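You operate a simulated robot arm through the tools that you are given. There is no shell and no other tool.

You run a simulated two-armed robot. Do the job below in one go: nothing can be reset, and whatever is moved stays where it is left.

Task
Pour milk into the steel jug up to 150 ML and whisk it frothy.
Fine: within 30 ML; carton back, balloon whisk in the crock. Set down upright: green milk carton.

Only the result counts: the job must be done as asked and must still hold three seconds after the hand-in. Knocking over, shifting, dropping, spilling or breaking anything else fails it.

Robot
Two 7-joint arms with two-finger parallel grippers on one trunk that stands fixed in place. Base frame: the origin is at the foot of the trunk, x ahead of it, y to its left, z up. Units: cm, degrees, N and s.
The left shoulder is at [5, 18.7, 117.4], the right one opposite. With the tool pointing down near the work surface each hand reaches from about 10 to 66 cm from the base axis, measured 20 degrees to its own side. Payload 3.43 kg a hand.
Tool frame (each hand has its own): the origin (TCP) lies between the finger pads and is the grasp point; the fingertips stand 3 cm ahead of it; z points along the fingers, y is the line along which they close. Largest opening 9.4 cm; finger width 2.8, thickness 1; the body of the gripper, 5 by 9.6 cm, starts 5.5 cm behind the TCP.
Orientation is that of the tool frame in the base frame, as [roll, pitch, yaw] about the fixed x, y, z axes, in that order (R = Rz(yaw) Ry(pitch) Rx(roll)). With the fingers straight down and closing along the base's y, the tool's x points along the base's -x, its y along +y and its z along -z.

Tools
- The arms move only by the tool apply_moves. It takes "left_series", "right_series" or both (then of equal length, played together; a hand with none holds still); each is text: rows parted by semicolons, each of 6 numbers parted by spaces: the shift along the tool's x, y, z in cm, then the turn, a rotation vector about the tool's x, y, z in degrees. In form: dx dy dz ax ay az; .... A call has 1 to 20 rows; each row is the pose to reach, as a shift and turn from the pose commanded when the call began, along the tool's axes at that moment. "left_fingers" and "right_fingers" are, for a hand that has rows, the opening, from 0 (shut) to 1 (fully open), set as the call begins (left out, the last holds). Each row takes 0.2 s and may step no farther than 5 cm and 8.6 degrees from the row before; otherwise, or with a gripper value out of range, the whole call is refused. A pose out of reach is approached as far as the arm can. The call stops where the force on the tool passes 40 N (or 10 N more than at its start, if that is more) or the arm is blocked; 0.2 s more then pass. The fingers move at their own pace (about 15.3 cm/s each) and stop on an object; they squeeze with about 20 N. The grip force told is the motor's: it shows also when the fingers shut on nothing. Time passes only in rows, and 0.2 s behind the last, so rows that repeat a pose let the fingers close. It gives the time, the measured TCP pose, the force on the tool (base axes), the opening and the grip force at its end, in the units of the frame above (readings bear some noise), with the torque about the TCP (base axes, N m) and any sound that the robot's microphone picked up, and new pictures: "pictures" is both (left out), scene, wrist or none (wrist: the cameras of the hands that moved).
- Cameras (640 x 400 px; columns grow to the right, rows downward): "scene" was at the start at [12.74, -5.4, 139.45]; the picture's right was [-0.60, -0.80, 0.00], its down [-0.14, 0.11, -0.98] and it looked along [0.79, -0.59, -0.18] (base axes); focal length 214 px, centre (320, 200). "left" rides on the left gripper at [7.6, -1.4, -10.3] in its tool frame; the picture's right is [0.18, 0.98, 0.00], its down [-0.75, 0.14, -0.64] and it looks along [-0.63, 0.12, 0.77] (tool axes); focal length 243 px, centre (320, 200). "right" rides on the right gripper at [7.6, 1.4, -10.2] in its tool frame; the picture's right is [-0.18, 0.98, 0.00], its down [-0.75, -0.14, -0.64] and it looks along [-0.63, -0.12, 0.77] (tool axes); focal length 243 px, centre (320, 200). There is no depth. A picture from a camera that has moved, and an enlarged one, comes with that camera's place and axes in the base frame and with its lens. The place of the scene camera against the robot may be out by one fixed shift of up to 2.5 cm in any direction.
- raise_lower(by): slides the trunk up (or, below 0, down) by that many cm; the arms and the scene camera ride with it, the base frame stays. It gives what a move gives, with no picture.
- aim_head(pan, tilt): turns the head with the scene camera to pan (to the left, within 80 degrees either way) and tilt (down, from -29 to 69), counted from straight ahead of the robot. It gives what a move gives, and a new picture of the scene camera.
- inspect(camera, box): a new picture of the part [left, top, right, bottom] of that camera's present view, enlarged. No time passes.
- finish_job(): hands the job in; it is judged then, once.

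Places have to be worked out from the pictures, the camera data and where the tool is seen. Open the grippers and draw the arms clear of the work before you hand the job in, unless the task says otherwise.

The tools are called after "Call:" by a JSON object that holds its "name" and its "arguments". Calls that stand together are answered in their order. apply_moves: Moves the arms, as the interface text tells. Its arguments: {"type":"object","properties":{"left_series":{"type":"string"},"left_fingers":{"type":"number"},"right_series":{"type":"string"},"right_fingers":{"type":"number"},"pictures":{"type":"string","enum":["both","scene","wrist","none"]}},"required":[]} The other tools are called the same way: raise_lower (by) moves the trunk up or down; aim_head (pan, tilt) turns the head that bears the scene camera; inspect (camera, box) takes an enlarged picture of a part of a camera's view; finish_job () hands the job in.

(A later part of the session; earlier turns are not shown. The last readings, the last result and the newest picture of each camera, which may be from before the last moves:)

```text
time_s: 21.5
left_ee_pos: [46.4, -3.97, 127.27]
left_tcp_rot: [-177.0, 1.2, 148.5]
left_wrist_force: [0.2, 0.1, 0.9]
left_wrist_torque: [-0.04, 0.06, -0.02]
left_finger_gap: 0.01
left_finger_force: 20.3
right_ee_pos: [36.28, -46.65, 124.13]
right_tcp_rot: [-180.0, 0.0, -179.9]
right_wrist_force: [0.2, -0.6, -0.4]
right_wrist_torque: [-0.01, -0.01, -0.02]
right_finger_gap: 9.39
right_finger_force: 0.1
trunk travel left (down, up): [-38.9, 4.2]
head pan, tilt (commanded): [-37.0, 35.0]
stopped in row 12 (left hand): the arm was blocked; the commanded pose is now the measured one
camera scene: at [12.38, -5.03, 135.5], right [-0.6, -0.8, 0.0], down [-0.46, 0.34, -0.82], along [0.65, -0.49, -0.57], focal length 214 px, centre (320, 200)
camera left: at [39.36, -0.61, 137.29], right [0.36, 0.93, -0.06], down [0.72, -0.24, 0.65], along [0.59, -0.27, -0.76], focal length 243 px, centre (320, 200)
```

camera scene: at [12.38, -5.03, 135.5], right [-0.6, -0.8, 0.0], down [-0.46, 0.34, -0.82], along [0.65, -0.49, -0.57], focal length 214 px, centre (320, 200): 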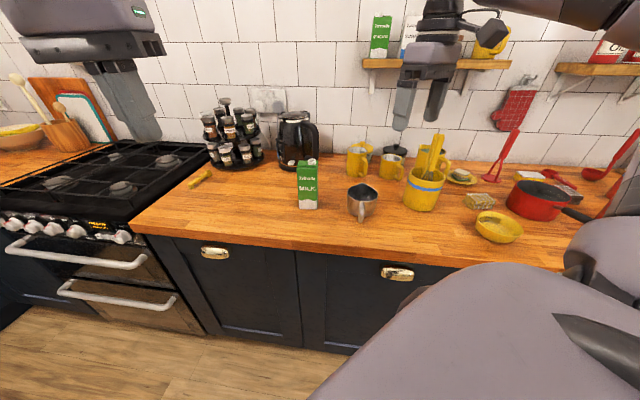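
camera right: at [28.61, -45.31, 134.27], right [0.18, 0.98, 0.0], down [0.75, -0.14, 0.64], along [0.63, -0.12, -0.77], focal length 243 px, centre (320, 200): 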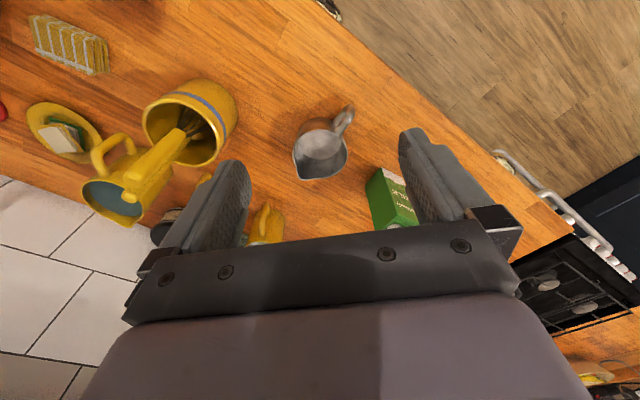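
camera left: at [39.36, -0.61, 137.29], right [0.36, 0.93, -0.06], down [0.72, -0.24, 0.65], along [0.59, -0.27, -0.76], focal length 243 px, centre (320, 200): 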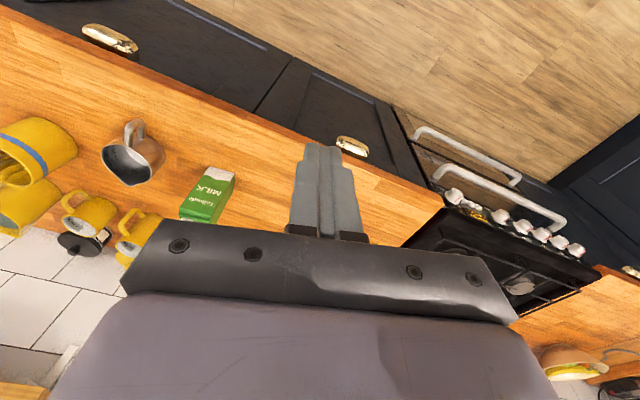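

The left camera now sees the jug and carton well. Next, the right hand goes to the pre-grasp in front of the carton, pitched 30° down and yawed -39°, at z=114.

Call:
{"name": "apply_moves", "arguments": {"right_series": "-1.72 1.91 1.11 2.26 -6.4 3.92; -3.44 3.82 2.22 4.53 -12.8 7.84; -5.17 5.73 3.33 6.79 -19.19 11.77; -6.89 7.64 4.44 9.06 -25.59 15.69; -8.61 9.56 5.56 11.32 -31.99 19.61; -10.33 11.47 6.67 13.59 -38.39 23.53; -12.06 13.38 7.78 15.85 -44.78 27.46; -13.78 15.29 8.89 18.12 -51.18 31.38; -15.5 17.2 10 20.38 -57.58 35.3; -15.5 17.2 10 20.38 -57.58 35.3", "right_fingers": 1, "pictures": "both"}}

```text
time_s: 23.7
left_ee_pos: [46.34, -4.14, 127.32]
left_tcp_rot: [-177.2, 1.1, 148.4]
left_wrist_force: [0.1, -0.6, 0.5]
left_wrist_torque: [0.01, -0.01, -0.01]
left_finger_gap: 0.01
left_finger_force: 19.8
right_ee_pos: [51.85, -29.48, 114.24]
right_tcp_rot: [179.8, 60.0, 140.8]
right_wrist_force: [-0.2, 0.8, -0.5]
right_wrist_torque: [0.0, 0.0, 0.03]
right_finger_gap: 9.39
right_finger_force: 0.1
trunk travel left (down, up): [-38.9, 4.2]
head pan, tilt (commanded): [-37.0, 35.0]
camera scene: at [12.31, -5.08, 135.5], right [-0.6, -0.8, 0.0], down [-0.46, 0.35, -0.82], along [0.65, -0.49, -0.57], focal length 214 px, centre (320, 200)
camera right: at [42.74, -20.28, 112.75], right [0.69, 0.71, 0.16], down [-0.23, 0.0, 0.97], along [0.69, -0.71, 0.16], focal length 243 px, centre (320, 200)
```

scene: 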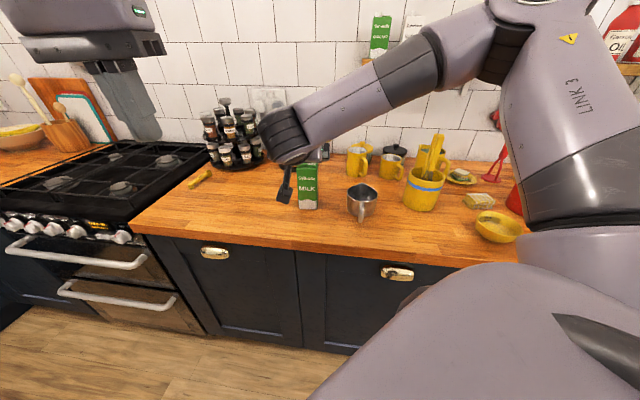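
right: 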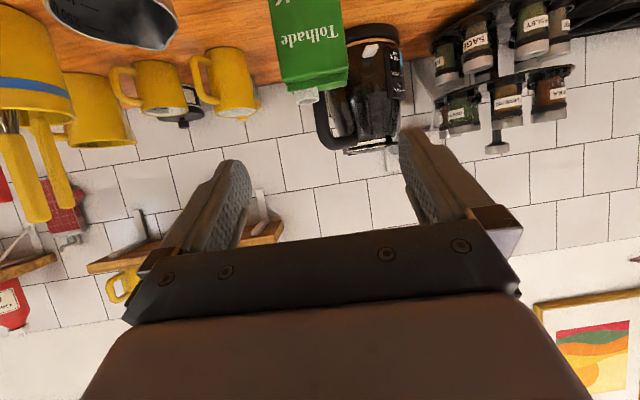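

The pose is exactly as commanded with the elbow high. I'll descend straight to z≈99.5 at this standoff and check that it is reachable.

Call:
{"name": "apply_moves", "arguments": {"right_series": "2.55 0 1.47 0 0 0; 5.09 0 2.94 0 0 0; 7.64 0 4.41 0 0 0; 10.18 0 5.88 0 0 0; 12.73 0 7.35 0 0 0; 12.73 0 7.35 0 0 0", "pictures": "both"}}

Call:
{"name": "inspect", "arguments": {"camera": "left", "box": [90, 100, 270, 240]}}

Call:
{"name": "inspect", "arguments": {"camera": "right", "box": [220, 0, 420, 125]}}

```text
time_s: 25.1
left_ee_pos: [46.36, -4.02, 127.08]
left_tcp_rot: [-177.1, 1.0, 148.4]
left_wrist_force: [0.4, -0.4, 0.8]
left_wrist_torque: [-0.01, 0.0, 0.0]
left_finger_gap: 0.0
left_finger_force: 20.8
right_ee_pos: [51.83, -29.76, 99.55]
right_tcp_rot: [179.9, 60.0, 141.0]
right_wrist_force: [0.1, 0.2, 0.4]
right_wrist_torque: [0.0, 0.03, -0.02]
right_finger_gap: 9.37
right_finger_force: 0.1
right hand out of reach, approached as far as the arm can: row 5, 6
trunk travel left (down, up): [-38.9, 4.2]
head pan, tilt (commanded): [-37.0, 35.0]
camera scene: at [12.35, -5.08, 135.5], right [-0.6, -0.8, 0.0], down [-0.46, 0.35, -0.82], along [0.65, -0.49, -0.57], focal length 214 px, centre (320, 200)
camera right: at [42.7, -20.61, 98.0], right [0.69, 0.71, 0.16], down [-0.23, 0.0, 0.97], along [0.69, -0.71, 0.16], focal length 243 px, centre (320, 200)
```

scene: 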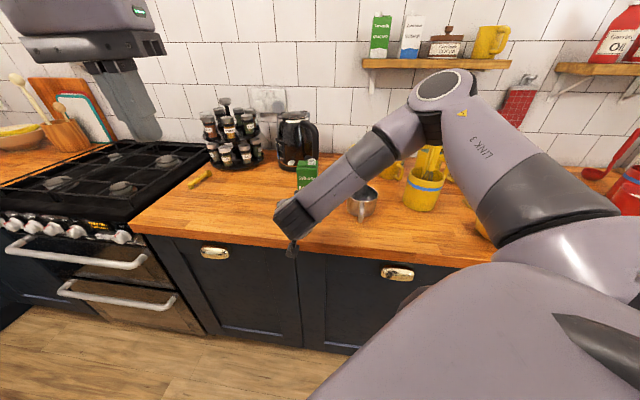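
right: 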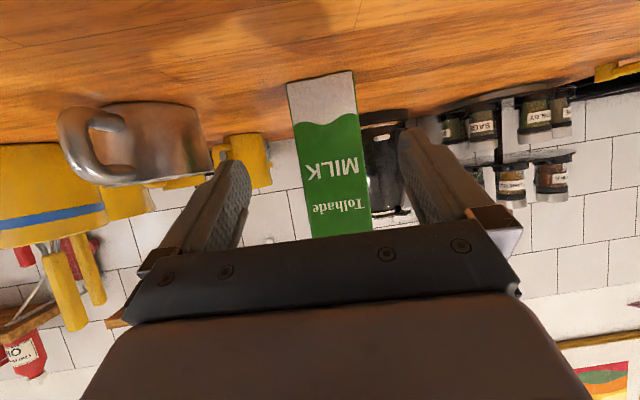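

```text
2.86 times, centred on (180, 170) of left
camera zoom: at [39.28, -0.7, 137.33], right [0.36, 0.93, -0.05], down [0.72, -0.24, 0.65], along [0.59, -0.27, -0.76], focal length 693 px, centre (720, 286)
```

zoom: 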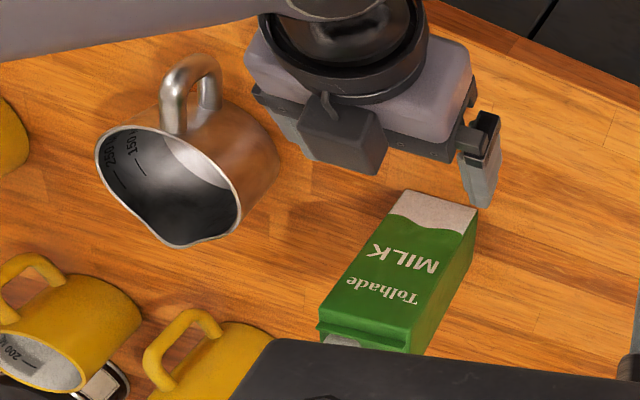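

```text
3.20 times, centred on (320, 62) of right
camera zoom: at [42.7, -20.61, 98.0], right [0.69, 0.71, 0.16], down [-0.23, 0.0, 0.97], along [0.69, -0.71, 0.16], focal length 776 px, centre (320, 640)
```

zoom: 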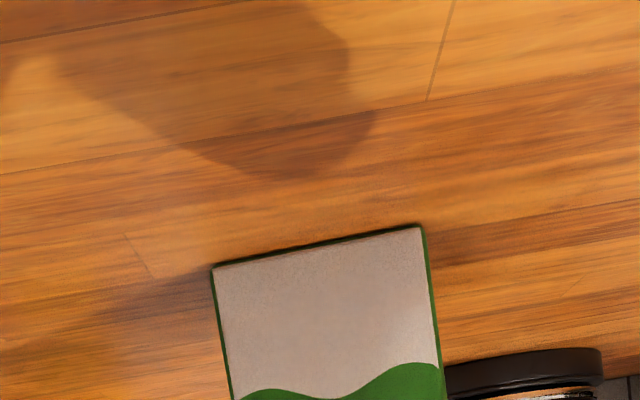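

Reached (51.8,-29.8,99.55) with only a tiny clip; the carton centreline is about 0.2 cm to the left of the hand's line. I'll advance partway along the approach and check.

Call:
{"name": "apply_moves", "arguments": {"right_series": "-1.15 0.07 1.99 0 0 0; -2.3 0.14 3.98 0 0 0; -3.45 0.2 5.97 0 0 0; -3.45 0.2 5.97 0 0 0", "pictures": "both"}}

Call:
{"name": "inspect", "arguments": {"camera": "left", "box": [120, 110, 280, 240]}}

Call:
{"name": "inspect", "arguments": {"camera": "right", "box": [200, 20, 440, 230]}}

```text
time_s: 26.1
left_ee_pos: [46.28, -4.15, 127.23]
left_tcp_rot: [-177.1, 1.1, 148.3]
left_wrist_force: [-0.7, 0.0, -0.5]
left_wrist_torque: [0.02, -0.02, 0.02]
left_finger_gap: 0.0
left_finger_force: 20.1
right_ee_pos: [57.09, -34.02, 99.41]
right_tcp_rot: [-179.9, 60.0, 141.0]
right_wrist_force: [-0.9, 0.1, 0.0]
right_wrist_torque: [0.0, -0.01, -0.01]
right_finger_gap: 9.38
right_finger_force: 0.1
trunk travel left (down, up): [-38.9, 4.2]
head pan, tilt (commanded): [-37.0, 35.0]
camera scene: at [12.35, -5.09, 135.5], right [-0.6, -0.8, 0.0], down [-0.46, 0.35, -0.82], along [0.65, -0.49, -0.57], focal length 214 px, centre (320, 200)
camera right: at [48.02, -24.98, 97.88], right [0.69, 0.71, 0.16], down [-0.23, 0.0, 0.97], along [0.69, -0.71, 0.16], focal length 243 px, centre (320, 200)
```

scene: 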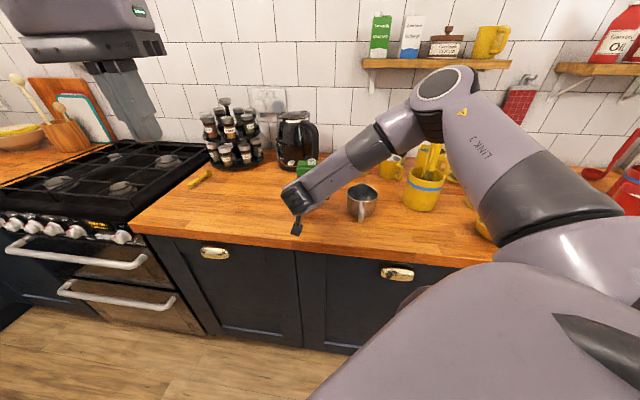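
right: 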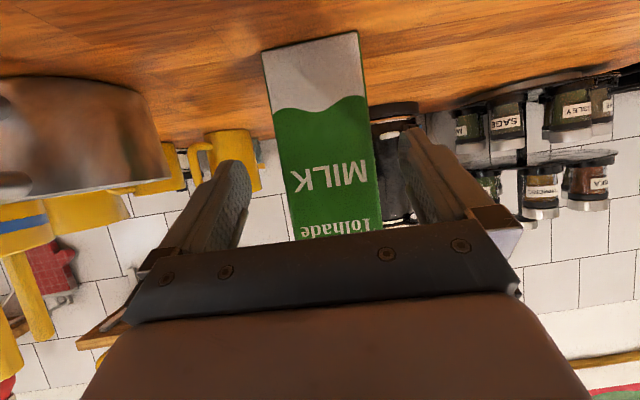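

```text
3.08 times, centred on (200, 175) of left
camera zoom: at [39.28, -0.7, 137.32], right [0.36, 0.93, -0.05], down [0.72, -0.24, 0.65], along [0.59, -0.27, -0.76], focal length 746 px, centre (689, 277)
```

zoom: 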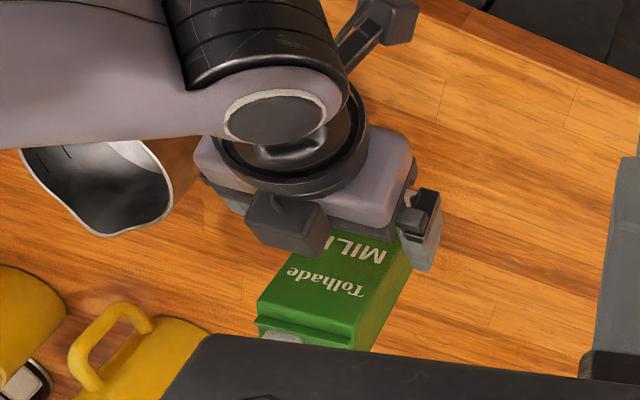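

```text
1.90 times, centred on (320, 125) of right
camera zoom: at [48.02, -24.98, 97.88], right [0.69, 0.71, 0.16], down [-0.23, 0.0, 0.97], along [0.69, -0.71, 0.16], focal length 462 px, centre (320, 343)
```

zoom: 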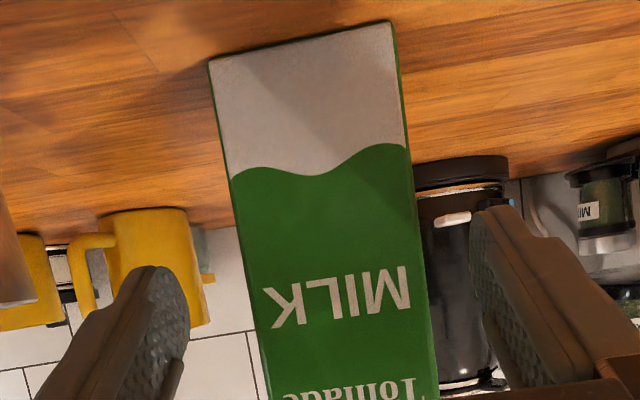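

The fingers straddle the carton evenly. Before the last 4.6 cm I want to check the clearance between the box on the wrist and the carton's top.

Call:
{"name": "inspect", "arguments": {"camera": "scene", "box": [270, 140, 350, 245]}}

Call:
{"name": "inspect", "arguments": {"camera": "left", "box": [160, 150, 240, 220]}}

```text
3.81 times, centred on (310, 192) of scene
camera zoom: at [12.35, -5.09, 135.5], right [-0.6, -0.8, 0.0], down [-0.46, 0.35, -0.82], along [0.65, -0.49, -0.57], focal length 817 px, centre (358, 229)
```

zoom: 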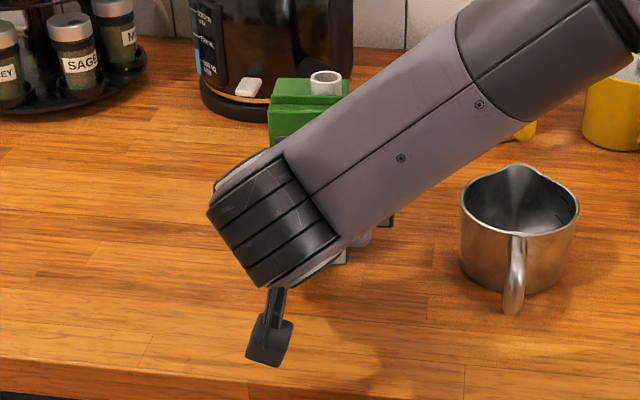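

```text
5.71 times, centred on (200, 185) of left
camera zoom: at [39.28, -0.7, 137.32], right [0.36, 0.93, -0.05], down [0.72, -0.24, 0.65], along [0.59, -0.27, -0.76], focal length 1386 px, centre (1006, 286)
```

zoom: 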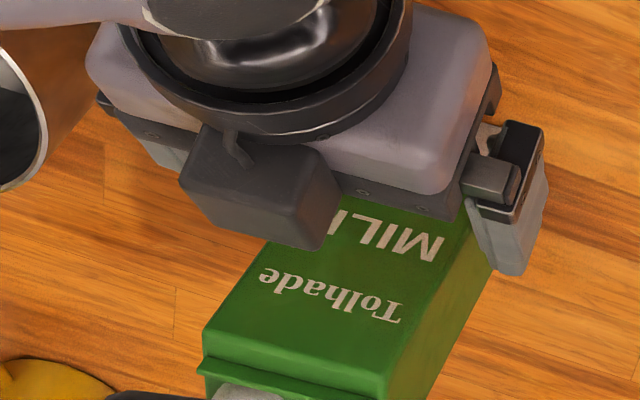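

The upper box should stay about 3 cm clear of the carton's front, so I'll advance the last 4.7 cm with the fingers still open.

Call:
{"name": "apply_moves", "arguments": {"right_series": "-0.78 0.05 1.36 0 0 0; -1.57 0.1 2.71 0 0 0; -2.35 0.15 4.07 0 0 0; -2.35 0.15 4.07 0 0 0", "pictures": "wrist"}}

Call:
{"name": "inspect", "arguments": {"camera": "left", "box": [150, 130, 260, 230]}}

```text
time_s: 27.1
left_ee_pos: [46.33, -4.14, 127.3]
left_tcp_rot: [-177.1, 1.1, 148.5]
left_wrist_force: [-0.6, 0.1, -0.4]
left_wrist_torque: [-0.01, -0.03, -0.03]
left_finger_gap: 0.0
left_finger_force: 19.9
right_ee_pos: [60.86, -37.05, 99.78]
right_tcp_rot: [179.9, 60.0, 141.1]
right_wrist_force: [-0.1, 0.4, 0.4]
right_wrist_torque: [-0.02, 0.01, -0.02]
right_finger_gap: 9.42
right_finger_force: 0.1
trunk travel left (down, up): [-38.9, 4.2]
head pan, tilt (commanded): [-37.0, 35.0]
camera right: at [51.72, -27.94, 98.21], right [0.69, 0.71, 0.16], down [-0.23, 0.0, 0.97], along [0.69, -0.71, 0.16], focal length 243 px, centre (320, 200)
```

right: 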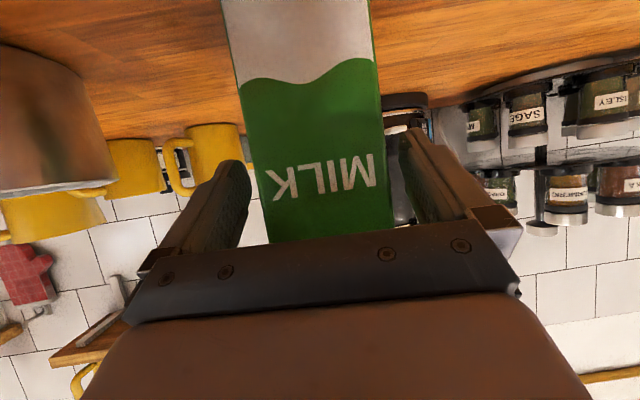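

```text
4.00 times, centred on (205, 180) of left
camera zoom: at [39.29, -0.7, 137.32], right [0.36, 0.93, -0.05], down [0.72, -0.24, 0.65], along [0.59, -0.27, -0.76], focal length 970 px, centre (780, 280)
```

zoom: 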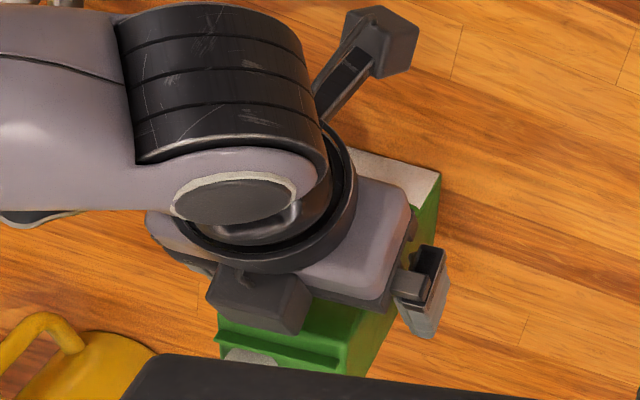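

The carton sits about 0.3 cm toward the left finger side of centre, so I'll shift by that much and then close the fingers on it.

Call:
{"name": "apply_moves", "arguments": {"right_series": "0 0.3 0 0 0 0; 0 0.3 0 0 0 0", "pictures": "none"}}

Call:
{"name": "apply_moves", "arguments": {"right_series": "0 0 0 0 0 0; 0 0 0 0 0 0; 0 0 0 0 0 0; 0 0 0 0 0 0", "right_fingers": 0, "pictures": "wrist"}}

```text
time_s: 27.7
left_ee_pos: [46.51, -4.05, 127.25]
left_tcp_rot: [-177.1, 1.1, 148.3]
left_wrist_force: [0.4, 0.0, -0.5]
left_wrist_torque: [0.0, -0.01, 0.02]
left_finger_gap: 0.0
left_finger_force: 19.9
right_ee_pos: [60.83, -37.02, 99.64]
right_tcp_rot: [-180.0, 59.9, 141.0]
right_wrist_force: [-0.1, -0.2, 0.1]
right_wrist_torque: [-0.02, 0.0, -0.02]
right_finger_gap: 9.41
right_finger_force: 0.1
right hand out of reach, approached as far as the arm can: row 1, 2
trunk travel left (down, up): [-38.9, 4.2]
head pan, tilt (commanded): [-37.0, 35.0]
```

```text
time_s: 28.7
left_ee_pos: [46.33, -4.07, 127.34]
left_tcp_rot: [-177.1, 1.2, 148.4]
left_wrist_force: [-0.2, -0.6, 0.6]
left_wrist_torque: [-0.01, -0.02, 0.01]
left_finger_gap: 0.0
left_finger_force: 19.3
right_ee_pos: [60.85, -37.02, 99.69]
right_tcp_rot: [179.9, 60.0, 141.0]
right_wrist_force: [0.4, 1.2, 0.7]
right_wrist_torque: [0.06, -0.03, 0.01]
right_finger_gap: 6.42
right_finger_force: 20.2
trunk travel left (down, up): [-38.9, 4.2]
head pan, tilt (commanded): [-37.0, 35.0]
camera right: at [51.72, -27.89, 98.24], right [0.69, 0.71, 0.16], down [-0.23, 0.0, 0.97], along [0.69, -0.71, 0.16], focal length 243 px, centre (320, 200)
```

right: 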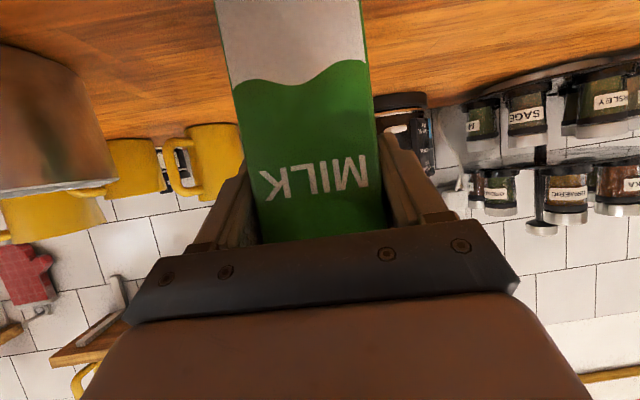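

The fingers closed on the carton (gap 6.4 cm) at TCP (60.85,-37.02,99.7). I'll lift it straight up 12 cm and check the hold.

Call:
{"name": "apply_moves", "arguments": {"right_series": "-0.87 0 -0.5 0 0 0; -2.6 0 -1.5 0 0 0; -5.2 0 -3 0 0 0; -7.79 0 -4.5 0 0 0; -10.39 0 -6 0 0 0; -10.39 0 -6 0 0 0", "pictures": "both"}}

Call:
{"name": "inspect", "arguments": {"camera": "left", "box": [80, 90, 270, 240]}}

```text
time_s: 30.1
left_ee_pos: [46.53, -4.17, 127.17]
left_tcp_rot: [-177.1, 1.0, 148.3]
left_wrist_force: [-1.1, -0.5, 0.0]
left_wrist_torque: [0.0, 0.04, 0.01]
left_finger_gap: 0.03
left_finger_force: 19.6
right_ee_pos: [60.82, -37.1, 111.56]
right_tcp_rot: [-179.9, 59.9, 141.1]
right_wrist_force: [-1.2, 0.0, -3.0]
right_wrist_torque: [0.0, 0.04, 0.0]
right_finger_gap: 6.42
right_finger_force: 20.1
trunk travel left (down, up): [-38.9, 4.2]
head pan, tilt (commanded): [-37.0, 35.0]
camera scene: at [12.41, -5.13, 135.48], right [-0.6, -0.8, 0.0], down [-0.46, 0.35, -0.82], along [0.65, -0.49, -0.57], focal length 214 px, centre (320, 200)
camera right: at [51.85, -27.94, 110.15], right [0.69, 0.71, 0.16], down [-0.23, 0.0, 0.97], along [0.69, -0.71, 0.16], focal length 243 px, centre (320, 200)
```

scene: 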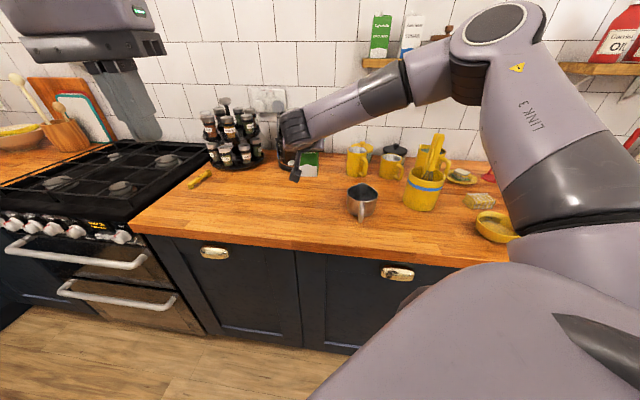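
right: 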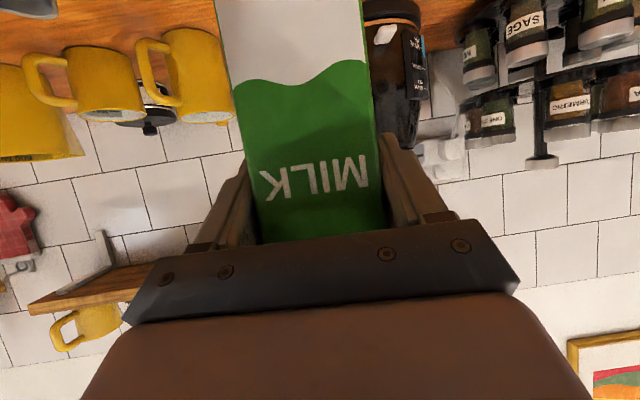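

```text
2.67 times, centred on (175, 165) of left
camera zoom: at [39.35, -0.74, 137.3], right [0.36, 0.93, -0.05], down [0.72, -0.24, 0.65], along [0.59, -0.27, -0.76], focal length 647 px, centre (707, 293)
```

zoom: 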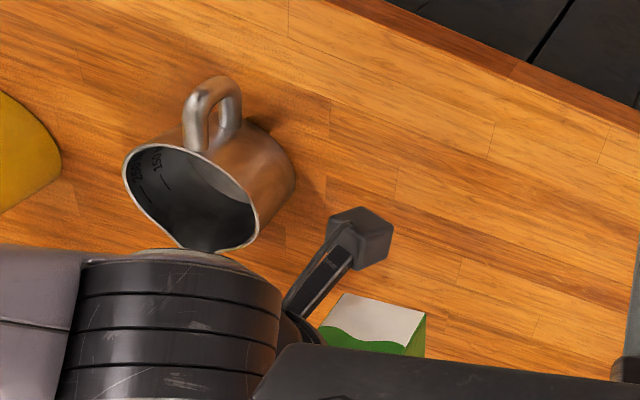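

The carton is held firmly (about 3 N, so roughly 300 g). I'll move it sideways to the left of the jug at the same height, untilted, to check reach and views there.

Call:
{"name": "apply_moves", "arguments": {"right_series": "0.32 -2.19 -0.55 0 0 0; 0.64 -4.38 -1.1 0 0 0; 0.96 -6.57 -1.66 0 0 0; 1.28 -8.76 -2.21 0 0 0; 1.28 -8.76 -2.21 0 0 0", "pictures": "both"}}

Call:
{"name": "inspect", "arguments": {"camera": "left", "box": [80, 90, 270, 240]}}

Call:
{"name": "inspect", "arguments": {"camera": "scene", "box": [270, 110, 420, 235]}}

```text
time_s: 31.3
left_ee_pos: [46.43, -4.12, 127.22]
left_tcp_rot: [-177.1, 1.1, 148.4]
left_wrist_force: [0.1, 0.0, -0.3]
left_wrist_torque: [-0.02, -0.02, -0.01]
left_finger_gap: 0.0
left_finger_force: 20.0
right_ee_pos: [53.15, -42.23, 111.52]
right_tcp_rot: [179.9, 60.1, 140.9]
right_wrist_force: [0.3, 0.5, -4.1]
right_wrist_torque: [0.01, 0.03, -0.02]
right_finger_gap: 6.44
right_finger_force: 20.3
trunk travel left (down, up): [-38.9, 4.2]
head pan, tilt (commanded): [-37.0, 35.0]
camera scene: at [12.4, -5.11, 135.49], right [-0.6, -0.8, 0.0], down [-0.46, 0.35, -0.82], along [0.65, -0.49, -0.57], focal length 214 px, centre (320, 200)
camera right: at [44.15, -33.08, 110.0], right [0.69, 0.71, 0.16], down [-0.23, 0.0, 0.97], along [0.69, -0.71, 0.16], focal length 243 px, centre (320, 200)
```

scene: 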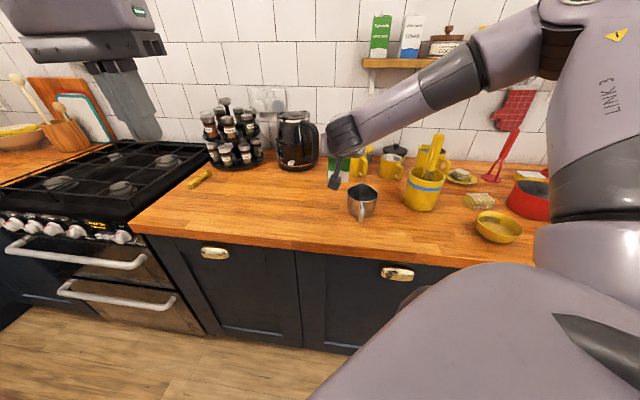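
right: 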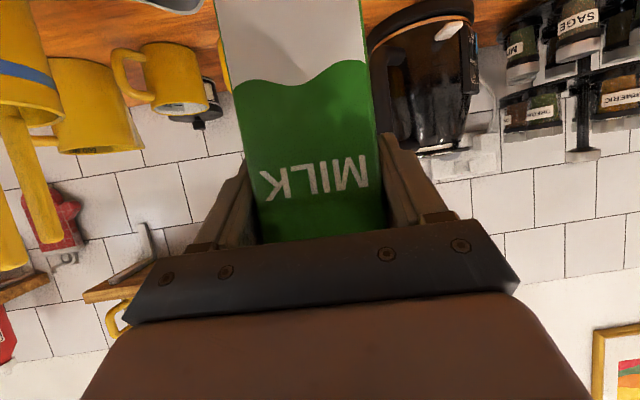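

```text
2.67 times, centred on (175, 165) of left
camera zoom: at [39.33, -0.72, 137.31], right [0.36, 0.93, -0.05], down [0.72, -0.24, 0.65], along [0.59, -0.27, -0.76], focal length 647 px, centre (707, 293)
```

zoom: 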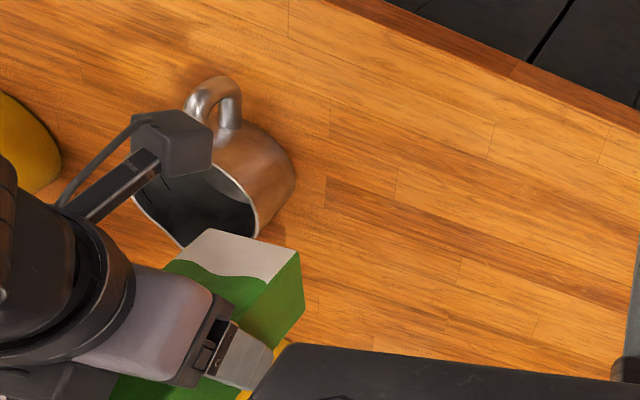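

```text
3.20 times, centred on (345, 172) of scene
camera zoom: at [12.4, -5.11, 135.49], right [-0.6, -0.8, 0.0], down [-0.46, 0.35, -0.82], along [0.65, -0.49, -0.57], focal length 686 px, centre (240, 288)
```

zoom: 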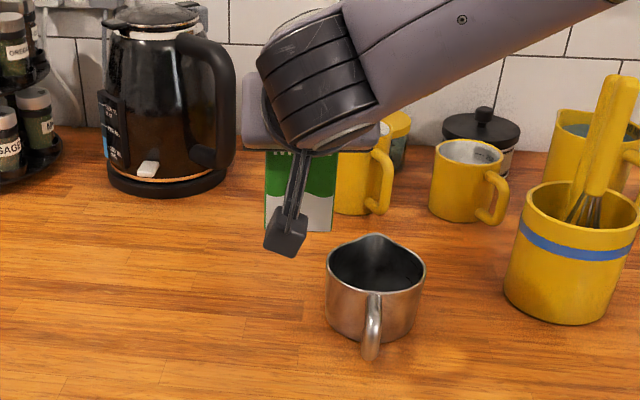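

The carton hangs left of the jug with a clear view. I'll start tilting about the wall-normal axis (toward the jug), first to 40°, which should be before any flow, and check reach.

Call:
{"name": "apply_moves", "arguments": {"right_series": "0.5 0 0.3 -4 0 6.93; 0.9 0 0.5 -8 0 13.86; 1.3 0 0.75 -12 0 20.78; 1.73 0 1 -16 0 27.71; 1.73 0 1 -20 0 34.64; 1.73 0 1 -20 0 34.64", "pictures": "both"}}

Call:
{"name": "inspect", "arguments": {"camera": "scene", "box": [270, 110, 420, 235]}}

Call:
{"name": "inspect", "arguments": {"camera": "left", "box": [50, 90, 240, 240]}}

```text
time_s: 32.7
left_ee_pos: [46.38, -4.1, 127.33]
left_tcp_rot: [-177.1, 1.2, 148.4]
left_wrist_force: [-0.4, -0.3, 0.1]
left_wrist_torque: [0.0, -0.03, 0.03]
left_finger_gap: 0.0
left_finger_force: 19.5
right_ee_pos: [53.21, -42.05, 109.67]
right_tcp_rot: [120.7, 41.5, 93.0]
right_wrist_force: [-0.4, -0.1, -4.0]
right_wrist_torque: [0.02, 0.04, 0.0]
right_finger_gap: 6.43
right_finger_force: 20.1
trunk travel left (down, up): [-38.9, 4.2]
head pan, tilt (commanded): [-37.0, 35.0]
camera scene: at [12.39, -5.1, 135.49], right [-0.6, -0.8, 0.0], down [-0.46, 0.35, -0.82], along [0.65, -0.49, -0.57], focal length 214 px, centre (320, 200)
camera right: at [44.55, -32.48, 109.38], right [0.48, 0.45, 0.76], down [-0.6, -0.46, 0.65], along [0.64, -0.77, 0.05], focal length 243 px, centre (320, 200)
```

scene: 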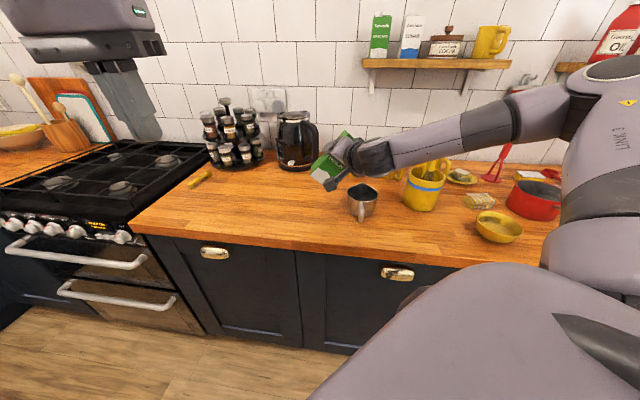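
right: 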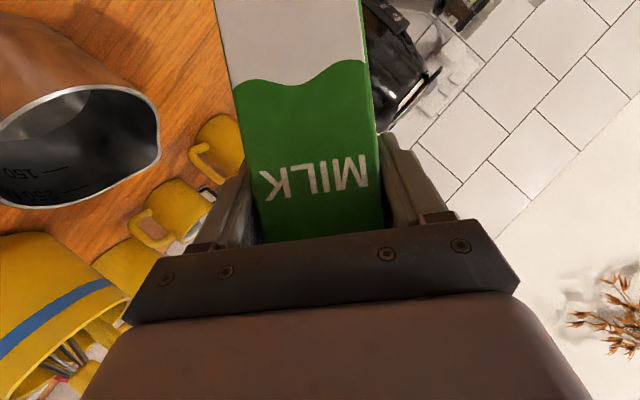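

```text
3.20 times, centred on (345, 172) of scene
camera zoom: at [12.39, -5.1, 135.49], right [-0.6, -0.8, 0.0], down [-0.46, 0.35, -0.82], along [0.65, -0.49, -0.57], focal length 686 px, centre (240, 288)
```

zoom: 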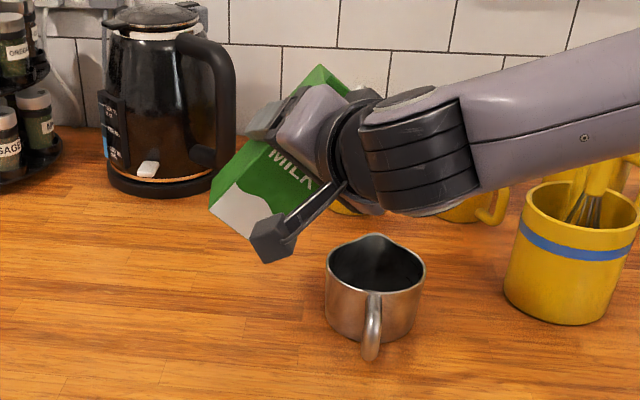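

```text
2.67 times, centred on (145, 165) of left
camera zoom: at [39.32, -0.72, 137.31], right [0.36, 0.93, -0.05], down [0.72, -0.24, 0.65], along [0.59, -0.27, -0.76], focal length 647 px, centre (787, 293)
```

zoom: 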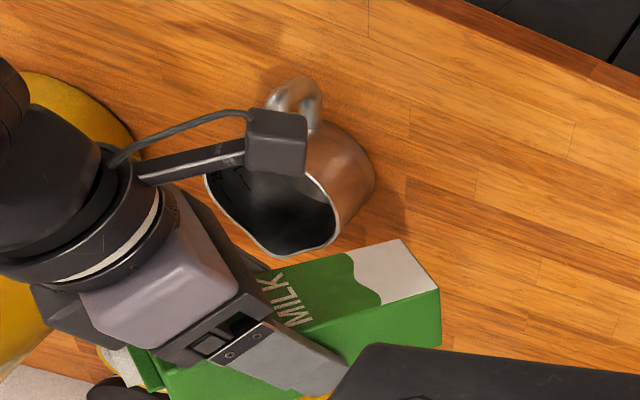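

The tilt works, and the right wrist camera itself now looks into the jug at the 150/250 marks. I'll lower the carton 4 cm and tilt on to 56°, watching for flow.

Call:
{"name": "apply_moves", "arguments": {"right_series": "0.88 -0.86 0.51 0 0 0; 1.77 -1.71 1.02 -4 0 6.93; 2.65 -2.57 1.53 -8 0 13.86; 2.65 -2.57 1.53 -8 0 13.86", "pictures": "both"}}

Call:
{"name": "inspect", "arguments": {"camera": "scene", "box": [290, 120, 420, 235]}}

Call:
{"name": "inspect", "arguments": {"camera": "right", "box": [0, 40, 200, 240]}}

Call:
{"name": "inspect", "arguments": {"camera": "left", "box": [50, 90, 240, 240]}}

```text
time_s: 33.7
left_ee_pos: [46.42, -4.07, 127.36]
left_tcp_rot: [-177.1, 0.9, 148.4]
left_wrist_force: [-0.3, 0.1, -0.8]
left_wrist_torque: [0.0, 0.0, 0.01]
left_finger_gap: 0.0
left_finger_force: 20.1
right_ee_pos: [53.66, -42.69, 109.36]
right_tcp_rot: [110.0, 28.7, 86.7]
right_wrist_force: [-0.5, -0.7, -3.4]
right_wrist_torque: [0.03, 0.0, 0.03]
right_finger_gap: 6.46
right_finger_force: 19.5
right hand out of reach, approached as far as the arm can: row 2, 3, 4
trunk travel left (down, up): [-38.9, 4.2]
head pan, tilt (commanded): [-37.0, 35.0]
camera scene: at [12.45, -5.1, 135.48], right [-0.6, -0.8, 0.0], down [-0.46, 0.35, -0.82], along [0.65, -0.49, -0.57], focal length 214 px, centre (320, 200)
camera right: at [44.89, -33.18, 109.9], right [0.35, 0.26, 0.9], down [-0.69, -0.58, 0.44], along [0.64, -0.77, -0.02], focal length 243 px, centre (320, 200)
```

scene: 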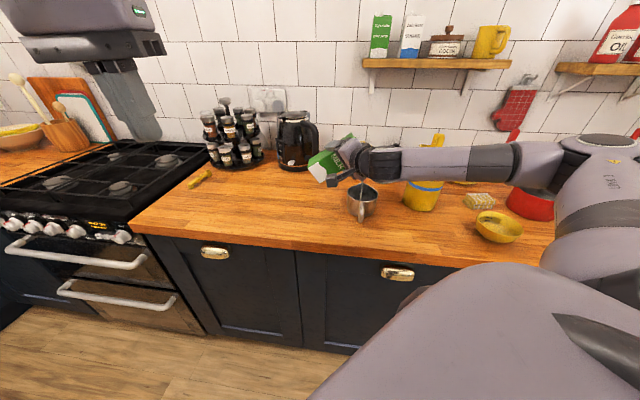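
right: 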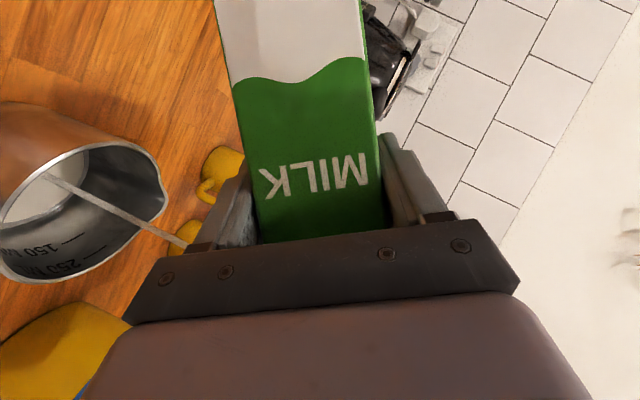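

```text
3.48 times, centred on (355, 178) of scene
camera zoom: at [12.45, -5.1, 135.48], right [-0.6, -0.8, 0.0], down [-0.46, 0.35, -0.82], along [0.65, -0.49, -0.57], focal length 746 px, centre (198, 278)
```

zoom: 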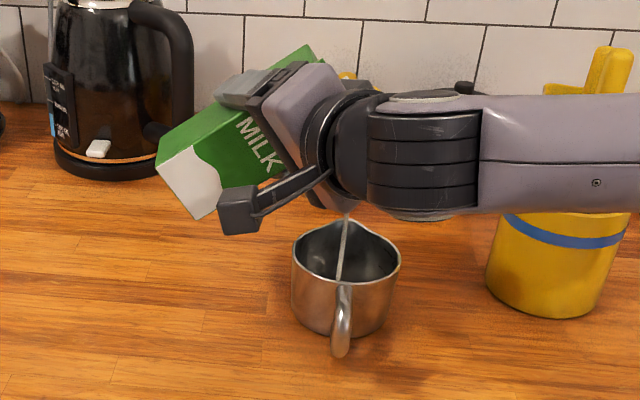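

```text
2.00 times, centred on (100, 140) of right
camera zoom: at [44.89, -33.18, 109.9], right [0.35, 0.26, 0.9], down [-0.69, -0.58, 0.44], along [0.64, -0.77, -0.02], focal length 485 px, centre (760, 320)
```

zoom: 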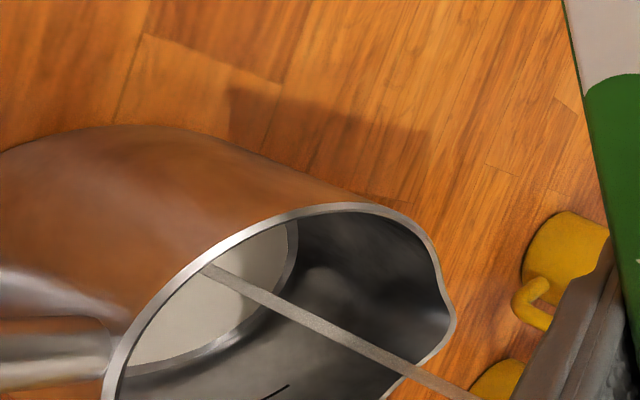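

```text
2.67 times, centred on (145, 165) of left
camera zoom: at [39.38, -0.72, 137.29], right [0.36, 0.93, -0.05], down [0.72, -0.24, 0.65], along [0.59, -0.27, -0.76], focal length 647 px, centre (787, 293)
```

zoom: 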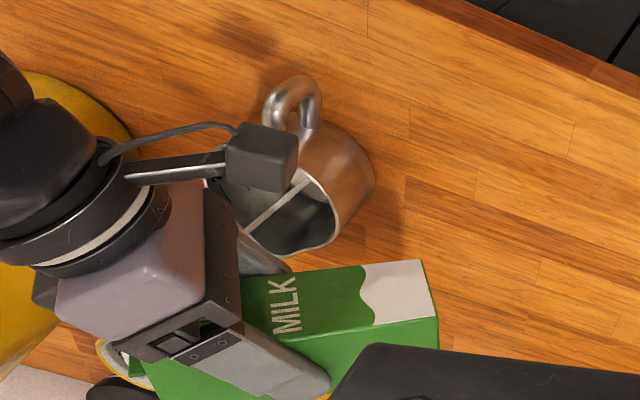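

Milk is flowing at about 56° and the stream lands inside the jug; the bottom is just covered. I'll hold for about 0.6 s and watch the level against the 150 mark.

Call:
{"name": "apply_moves", "arguments": {"right_series": "0 0 0 0 0 0; 0 0 0 0 0 0", "pictures": "both"}}

Call:
{"name": "inspect", "arguments": {"camera": "right", "box": [0, 90, 180, 290]}}

Call:
{"name": "inspect", "arguments": {"camera": "scene", "box": [335, 175, 395, 230]}}

```text
time_s: 34.3
left_ee_pos: [46.31, -4.18, 127.24]
left_tcp_rot: [-177.1, 1.1, 148.4]
left_wrist_force: [0.6, 0.0, -0.5]
left_wrist_torque: [-0.01, 0.0, 0.0]
left_finger_gap: 0.0
left_finger_force: 20.3
right_ee_pos: [53.6, -42.67, 109.41]
right_tcp_rot: [110.0, 28.7, 86.6]
right_wrist_force: [-0.4, -0.4, -3.4]
right_wrist_torque: [-0.01, 0.04, 0.05]
right_finger_gap: 6.46
right_finger_force: 19.9
trunk travel left (down, up): [-38.9, 4.2]
head pan, tilt (commanded): [-37.0, 35.0]
camera scene: at [12.38, -5.12, 135.49], right [-0.6, -0.8, 0.0], down [-0.46, 0.35, -0.82], along [0.65, -0.49, -0.57], focal length 214 px, centre (320, 200)
camera right: at [44.85, -33.14, 109.96], right [0.35, 0.26, 0.9], down [-0.69, -0.58, 0.44], along [0.64, -0.77, -0.02], focal length 243 px, centre (320, 200)
```

scene: 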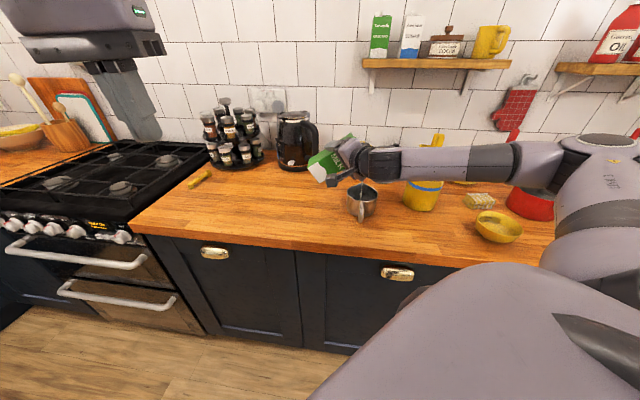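
right: 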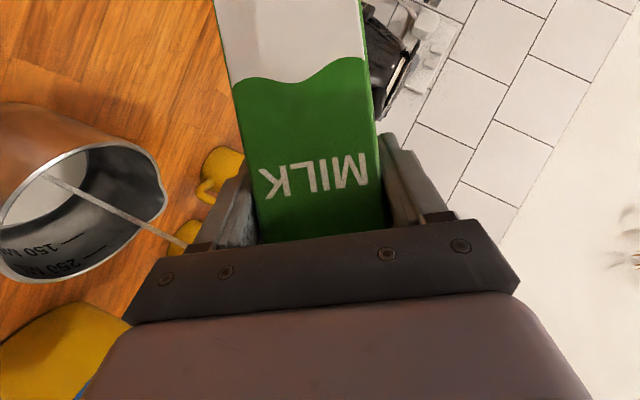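

```text
2.00 times, centred on (90, 190) of right
camera zoom: at [44.85, -33.14, 109.96], right [0.35, 0.26, 0.9], down [-0.69, -0.58, 0.44], along [0.64, -0.77, -0.02], focal length 485 px, centre (780, 220)
```

zoom: 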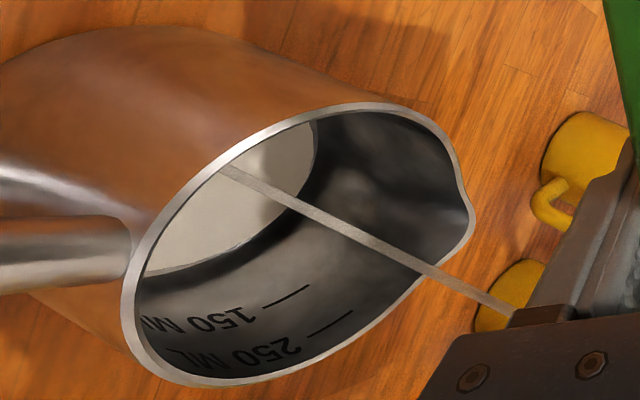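

```text
7.27 times, centred on (365, 202) of scene
camera zoom: at [12.38, -5.12, 135.49], right [-0.6, -0.8, 0.0], down [-0.46, 0.35, -0.82], along [0.65, -0.49, -0.57], focal length 1560 px, centre (-7, 182)
```

zoom: 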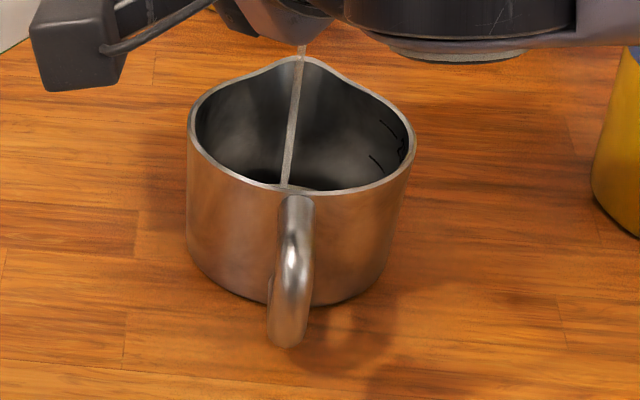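

The stream is steady and thin; the milk is still far below the 150 line. I'll hold for about 1.6 s more.

Call:
{"name": "apply_moves", "arguments": {"right_series": "0 0 0 0 0 0; 0 0 0 0 0 0; 0 0 0 0 0 0; 0 0 0 0 0 0; 0 0 0 0 0 0; 0 0 0 0 0 0; 0 0 0 0 0 0", "pictures": "none"}}

Call:
{"name": "inspect", "arguments": {"camera": "right", "box": [0, 90, 180, 290]}}

Call:
{"name": "inspect", "arguments": {"camera": "scene", "box": [290, 130, 420, 235]}}

```text
time_s: 35.9
left_ee_pos: [46.45, -4.14, 127.21]
left_tcp_rot: [-177.1, 1.1, 148.4]
left_wrist_force: [-0.3, -0.2, 0.1]
left_wrist_torque: [-0.04, 0.0, 0.0]
left_finger_gap: 0.01
left_finger_force: 20.2
right_ee_pos: [53.56, -42.6, 109.42]
right_tcp_rot: [110.0, 28.8, 86.6]
right_wrist_force: [0.4, 0.2, -4.1]
right_wrist_torque: [-0.02, 0.06, -0.01]
right_finger_gap: 6.44
right_finger_force: 20.1
trunk travel left (down, up): [-38.9, 4.2]
head pan, tilt (commanded): [-37.0, 35.0]
```

```text
2.00 times, centred on (90, 190) of right
camera zoom: at [44.86, -33.14, 109.95], right [0.35, 0.26, 0.9], down [-0.69, -0.58, 0.44], along [0.64, -0.77, -0.02], focal length 485 px, centre (780, 220)
```

zoom: 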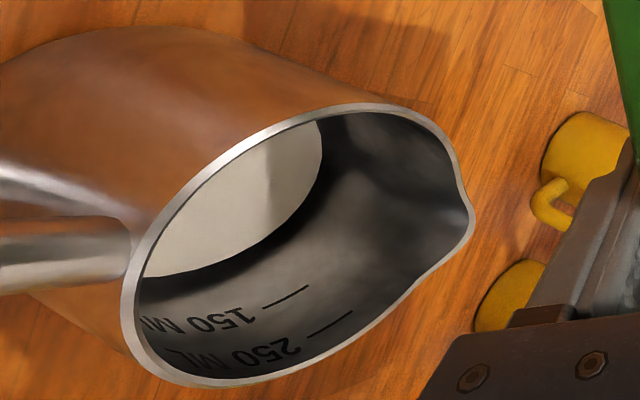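

```text
3.81 times, centred on (355, 182) of scene
camera zoom: at [12.39, -5.12, 135.49], right [-0.6, -0.8, 0.0], down [-0.46, 0.35, -0.82], along [0.65, -0.49, -0.57], focal length 817 px, centre (187, 267)
```

zoom: 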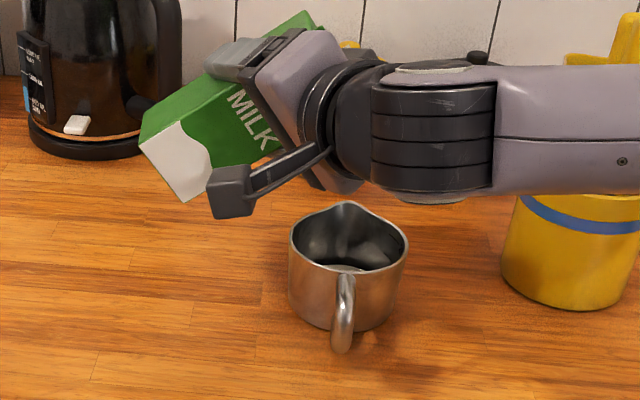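

Flow stopped by itself as the carton's level fell to the spout; the jug holds roughly 35 ml. I'll tilt 5° more and hold about 1.4 s.

Call:
{"name": "apply_moves", "arguments": {"right_series": "0 0 0 -2.5 0 4.33; 0 0 0 -2.5 0 4.33; 0 0 0 -2.5 0 4.33; 0 0 0 -2.5 0 4.33; 0 0 0 -2.5 0 4.33; 0 0 0 -2.5 0 4.33", "pictures": "none"}}

Call:
{"name": "inspect", "arguments": {"camera": "right", "box": [0, 90, 180, 290]}}

Call:
{"name": "inspect", "arguments": {"camera": "scene", "box": [290, 130, 420, 235]}}

```text
time_s: 37.3
left_ee_pos: [46.45, -4.16, 127.29]
left_tcp_rot: [-177.1, 1.1, 148.4]
left_wrist_force: [0.3, 0.1, -0.4]
left_wrist_torque: [0.0, -0.01, -0.01]
left_finger_gap: 0.01
left_finger_force: 20.4
right_ee_pos: [53.56, -43.07, 111.58]
right_tcp_rot: [106.1, 24.6, 84.8]
right_wrist_force: [-0.3, 0.5, -3.2]
right_wrist_torque: [0.02, 0.06, 0.01]
right_finger_gap: 6.44
right_finger_force: 19.7
right hand out of reach, approached as far as the arm can: row 1, 2, 3, 4, 5, 6
trunk travel left (down, up): [-38.9, 4.2]
head pan, tilt (commanded): [-37.0, 35.0]
```

```text
2.00 times, centred on (90, 190) of right
camera zoom: at [44.89, -33.59, 112.18], right [0.29, 0.2, 0.93], down [-0.71, -0.6, 0.35], along [0.64, -0.77, -0.03], focal length 485 px, centre (780, 220)
```

zoom: 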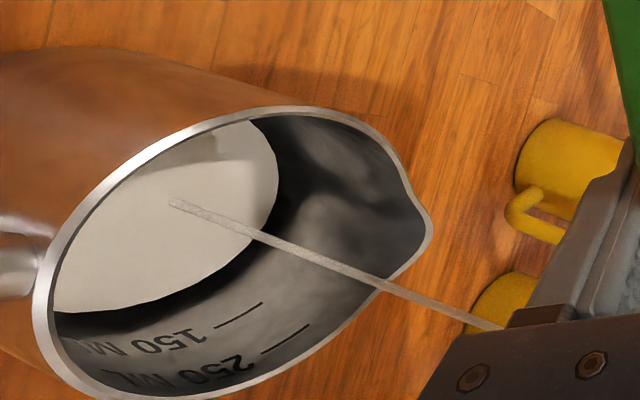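

```text
3.81 times, centred on (355, 182) of scene
camera zoom: at [12.39, -5.12, 135.49], right [-0.6, -0.8, 0.0], down [-0.46, 0.35, -0.82], along [0.65, -0.49, -0.57], focal length 817 px, centre (187, 267)
```

zoom: 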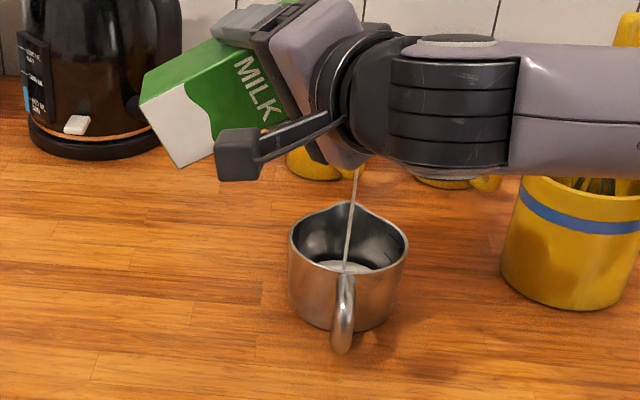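

Milk is flowing again at ~60°, still well inside the jug; the hand rose 2 cm because the wrist is near its limit. I'll hold about 1.2 s and look.

Call:
{"name": "apply_moves", "arguments": {"right_series": "0 0 0 0 0 0; 0 0 0 0 0 0; 0 0 0 0 0 0; 0 0 0 0 0 0; 0 0 0 0 0 0", "pictures": "none"}}

Call:
{"name": "inspect", "arguments": {"camera": "right", "box": [0, 90, 180, 290]}}

Call:
{"name": "inspect", "arguments": {"camera": "scene", "box": [335, 175, 395, 230]}}

```text
time_s: 38.5
left_ee_pos: [46.43, -4.16, 127.34]
left_tcp_rot: [-177.2, 1.1, 148.4]
left_wrist_force: [-0.9, 0.1, 0.7]
left_wrist_torque: [-0.03, -0.01, 0.0]
left_finger_gap: 0.0
left_finger_force: 19.9
right_ee_pos: [53.63, -42.96, 111.65]
right_tcp_rot: [106.2, 24.7, 84.8]
right_wrist_force: [0.5, 0.1, -4.6]
right_wrist_torque: [-0.01, 0.05, 0.02]
right_finger_gap: 6.45
right_finger_force: 19.7
trunk travel left (down, up): [-38.9, 4.2]
head pan, tilt (commanded): [-37.0, 35.0]
```

```text
2.00 times, centred on (90, 190) of right
camera zoom: at [44.89, -33.59, 112.18], right [0.29, 0.2, 0.93], down [-0.71, -0.6, 0.35], along [0.64, -0.77, -0.03], focal length 485 px, centre (780, 220)
```

zoom: 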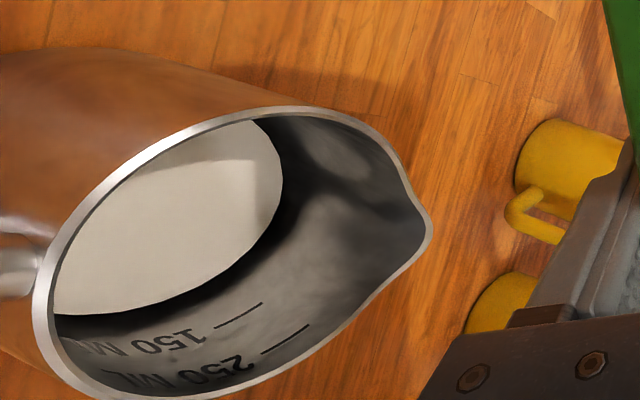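

```text
7.27 times, centred on (365, 202) of scene
camera zoom: at [12.39, -5.12, 135.49], right [-0.6, -0.8, 0.0], down [-0.46, 0.35, -0.82], along [0.65, -0.49, -0.57], focal length 1560 px, centre (-7, 182)
```

zoom: 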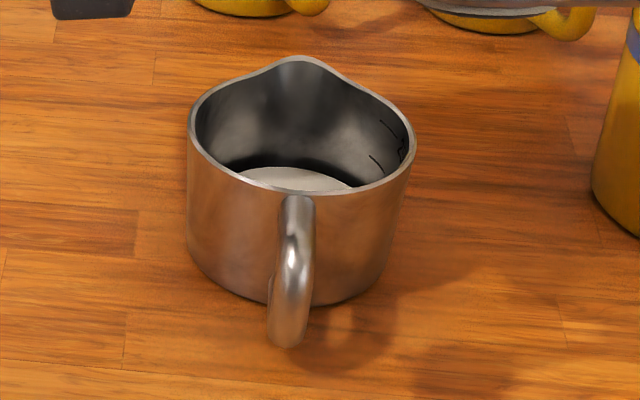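

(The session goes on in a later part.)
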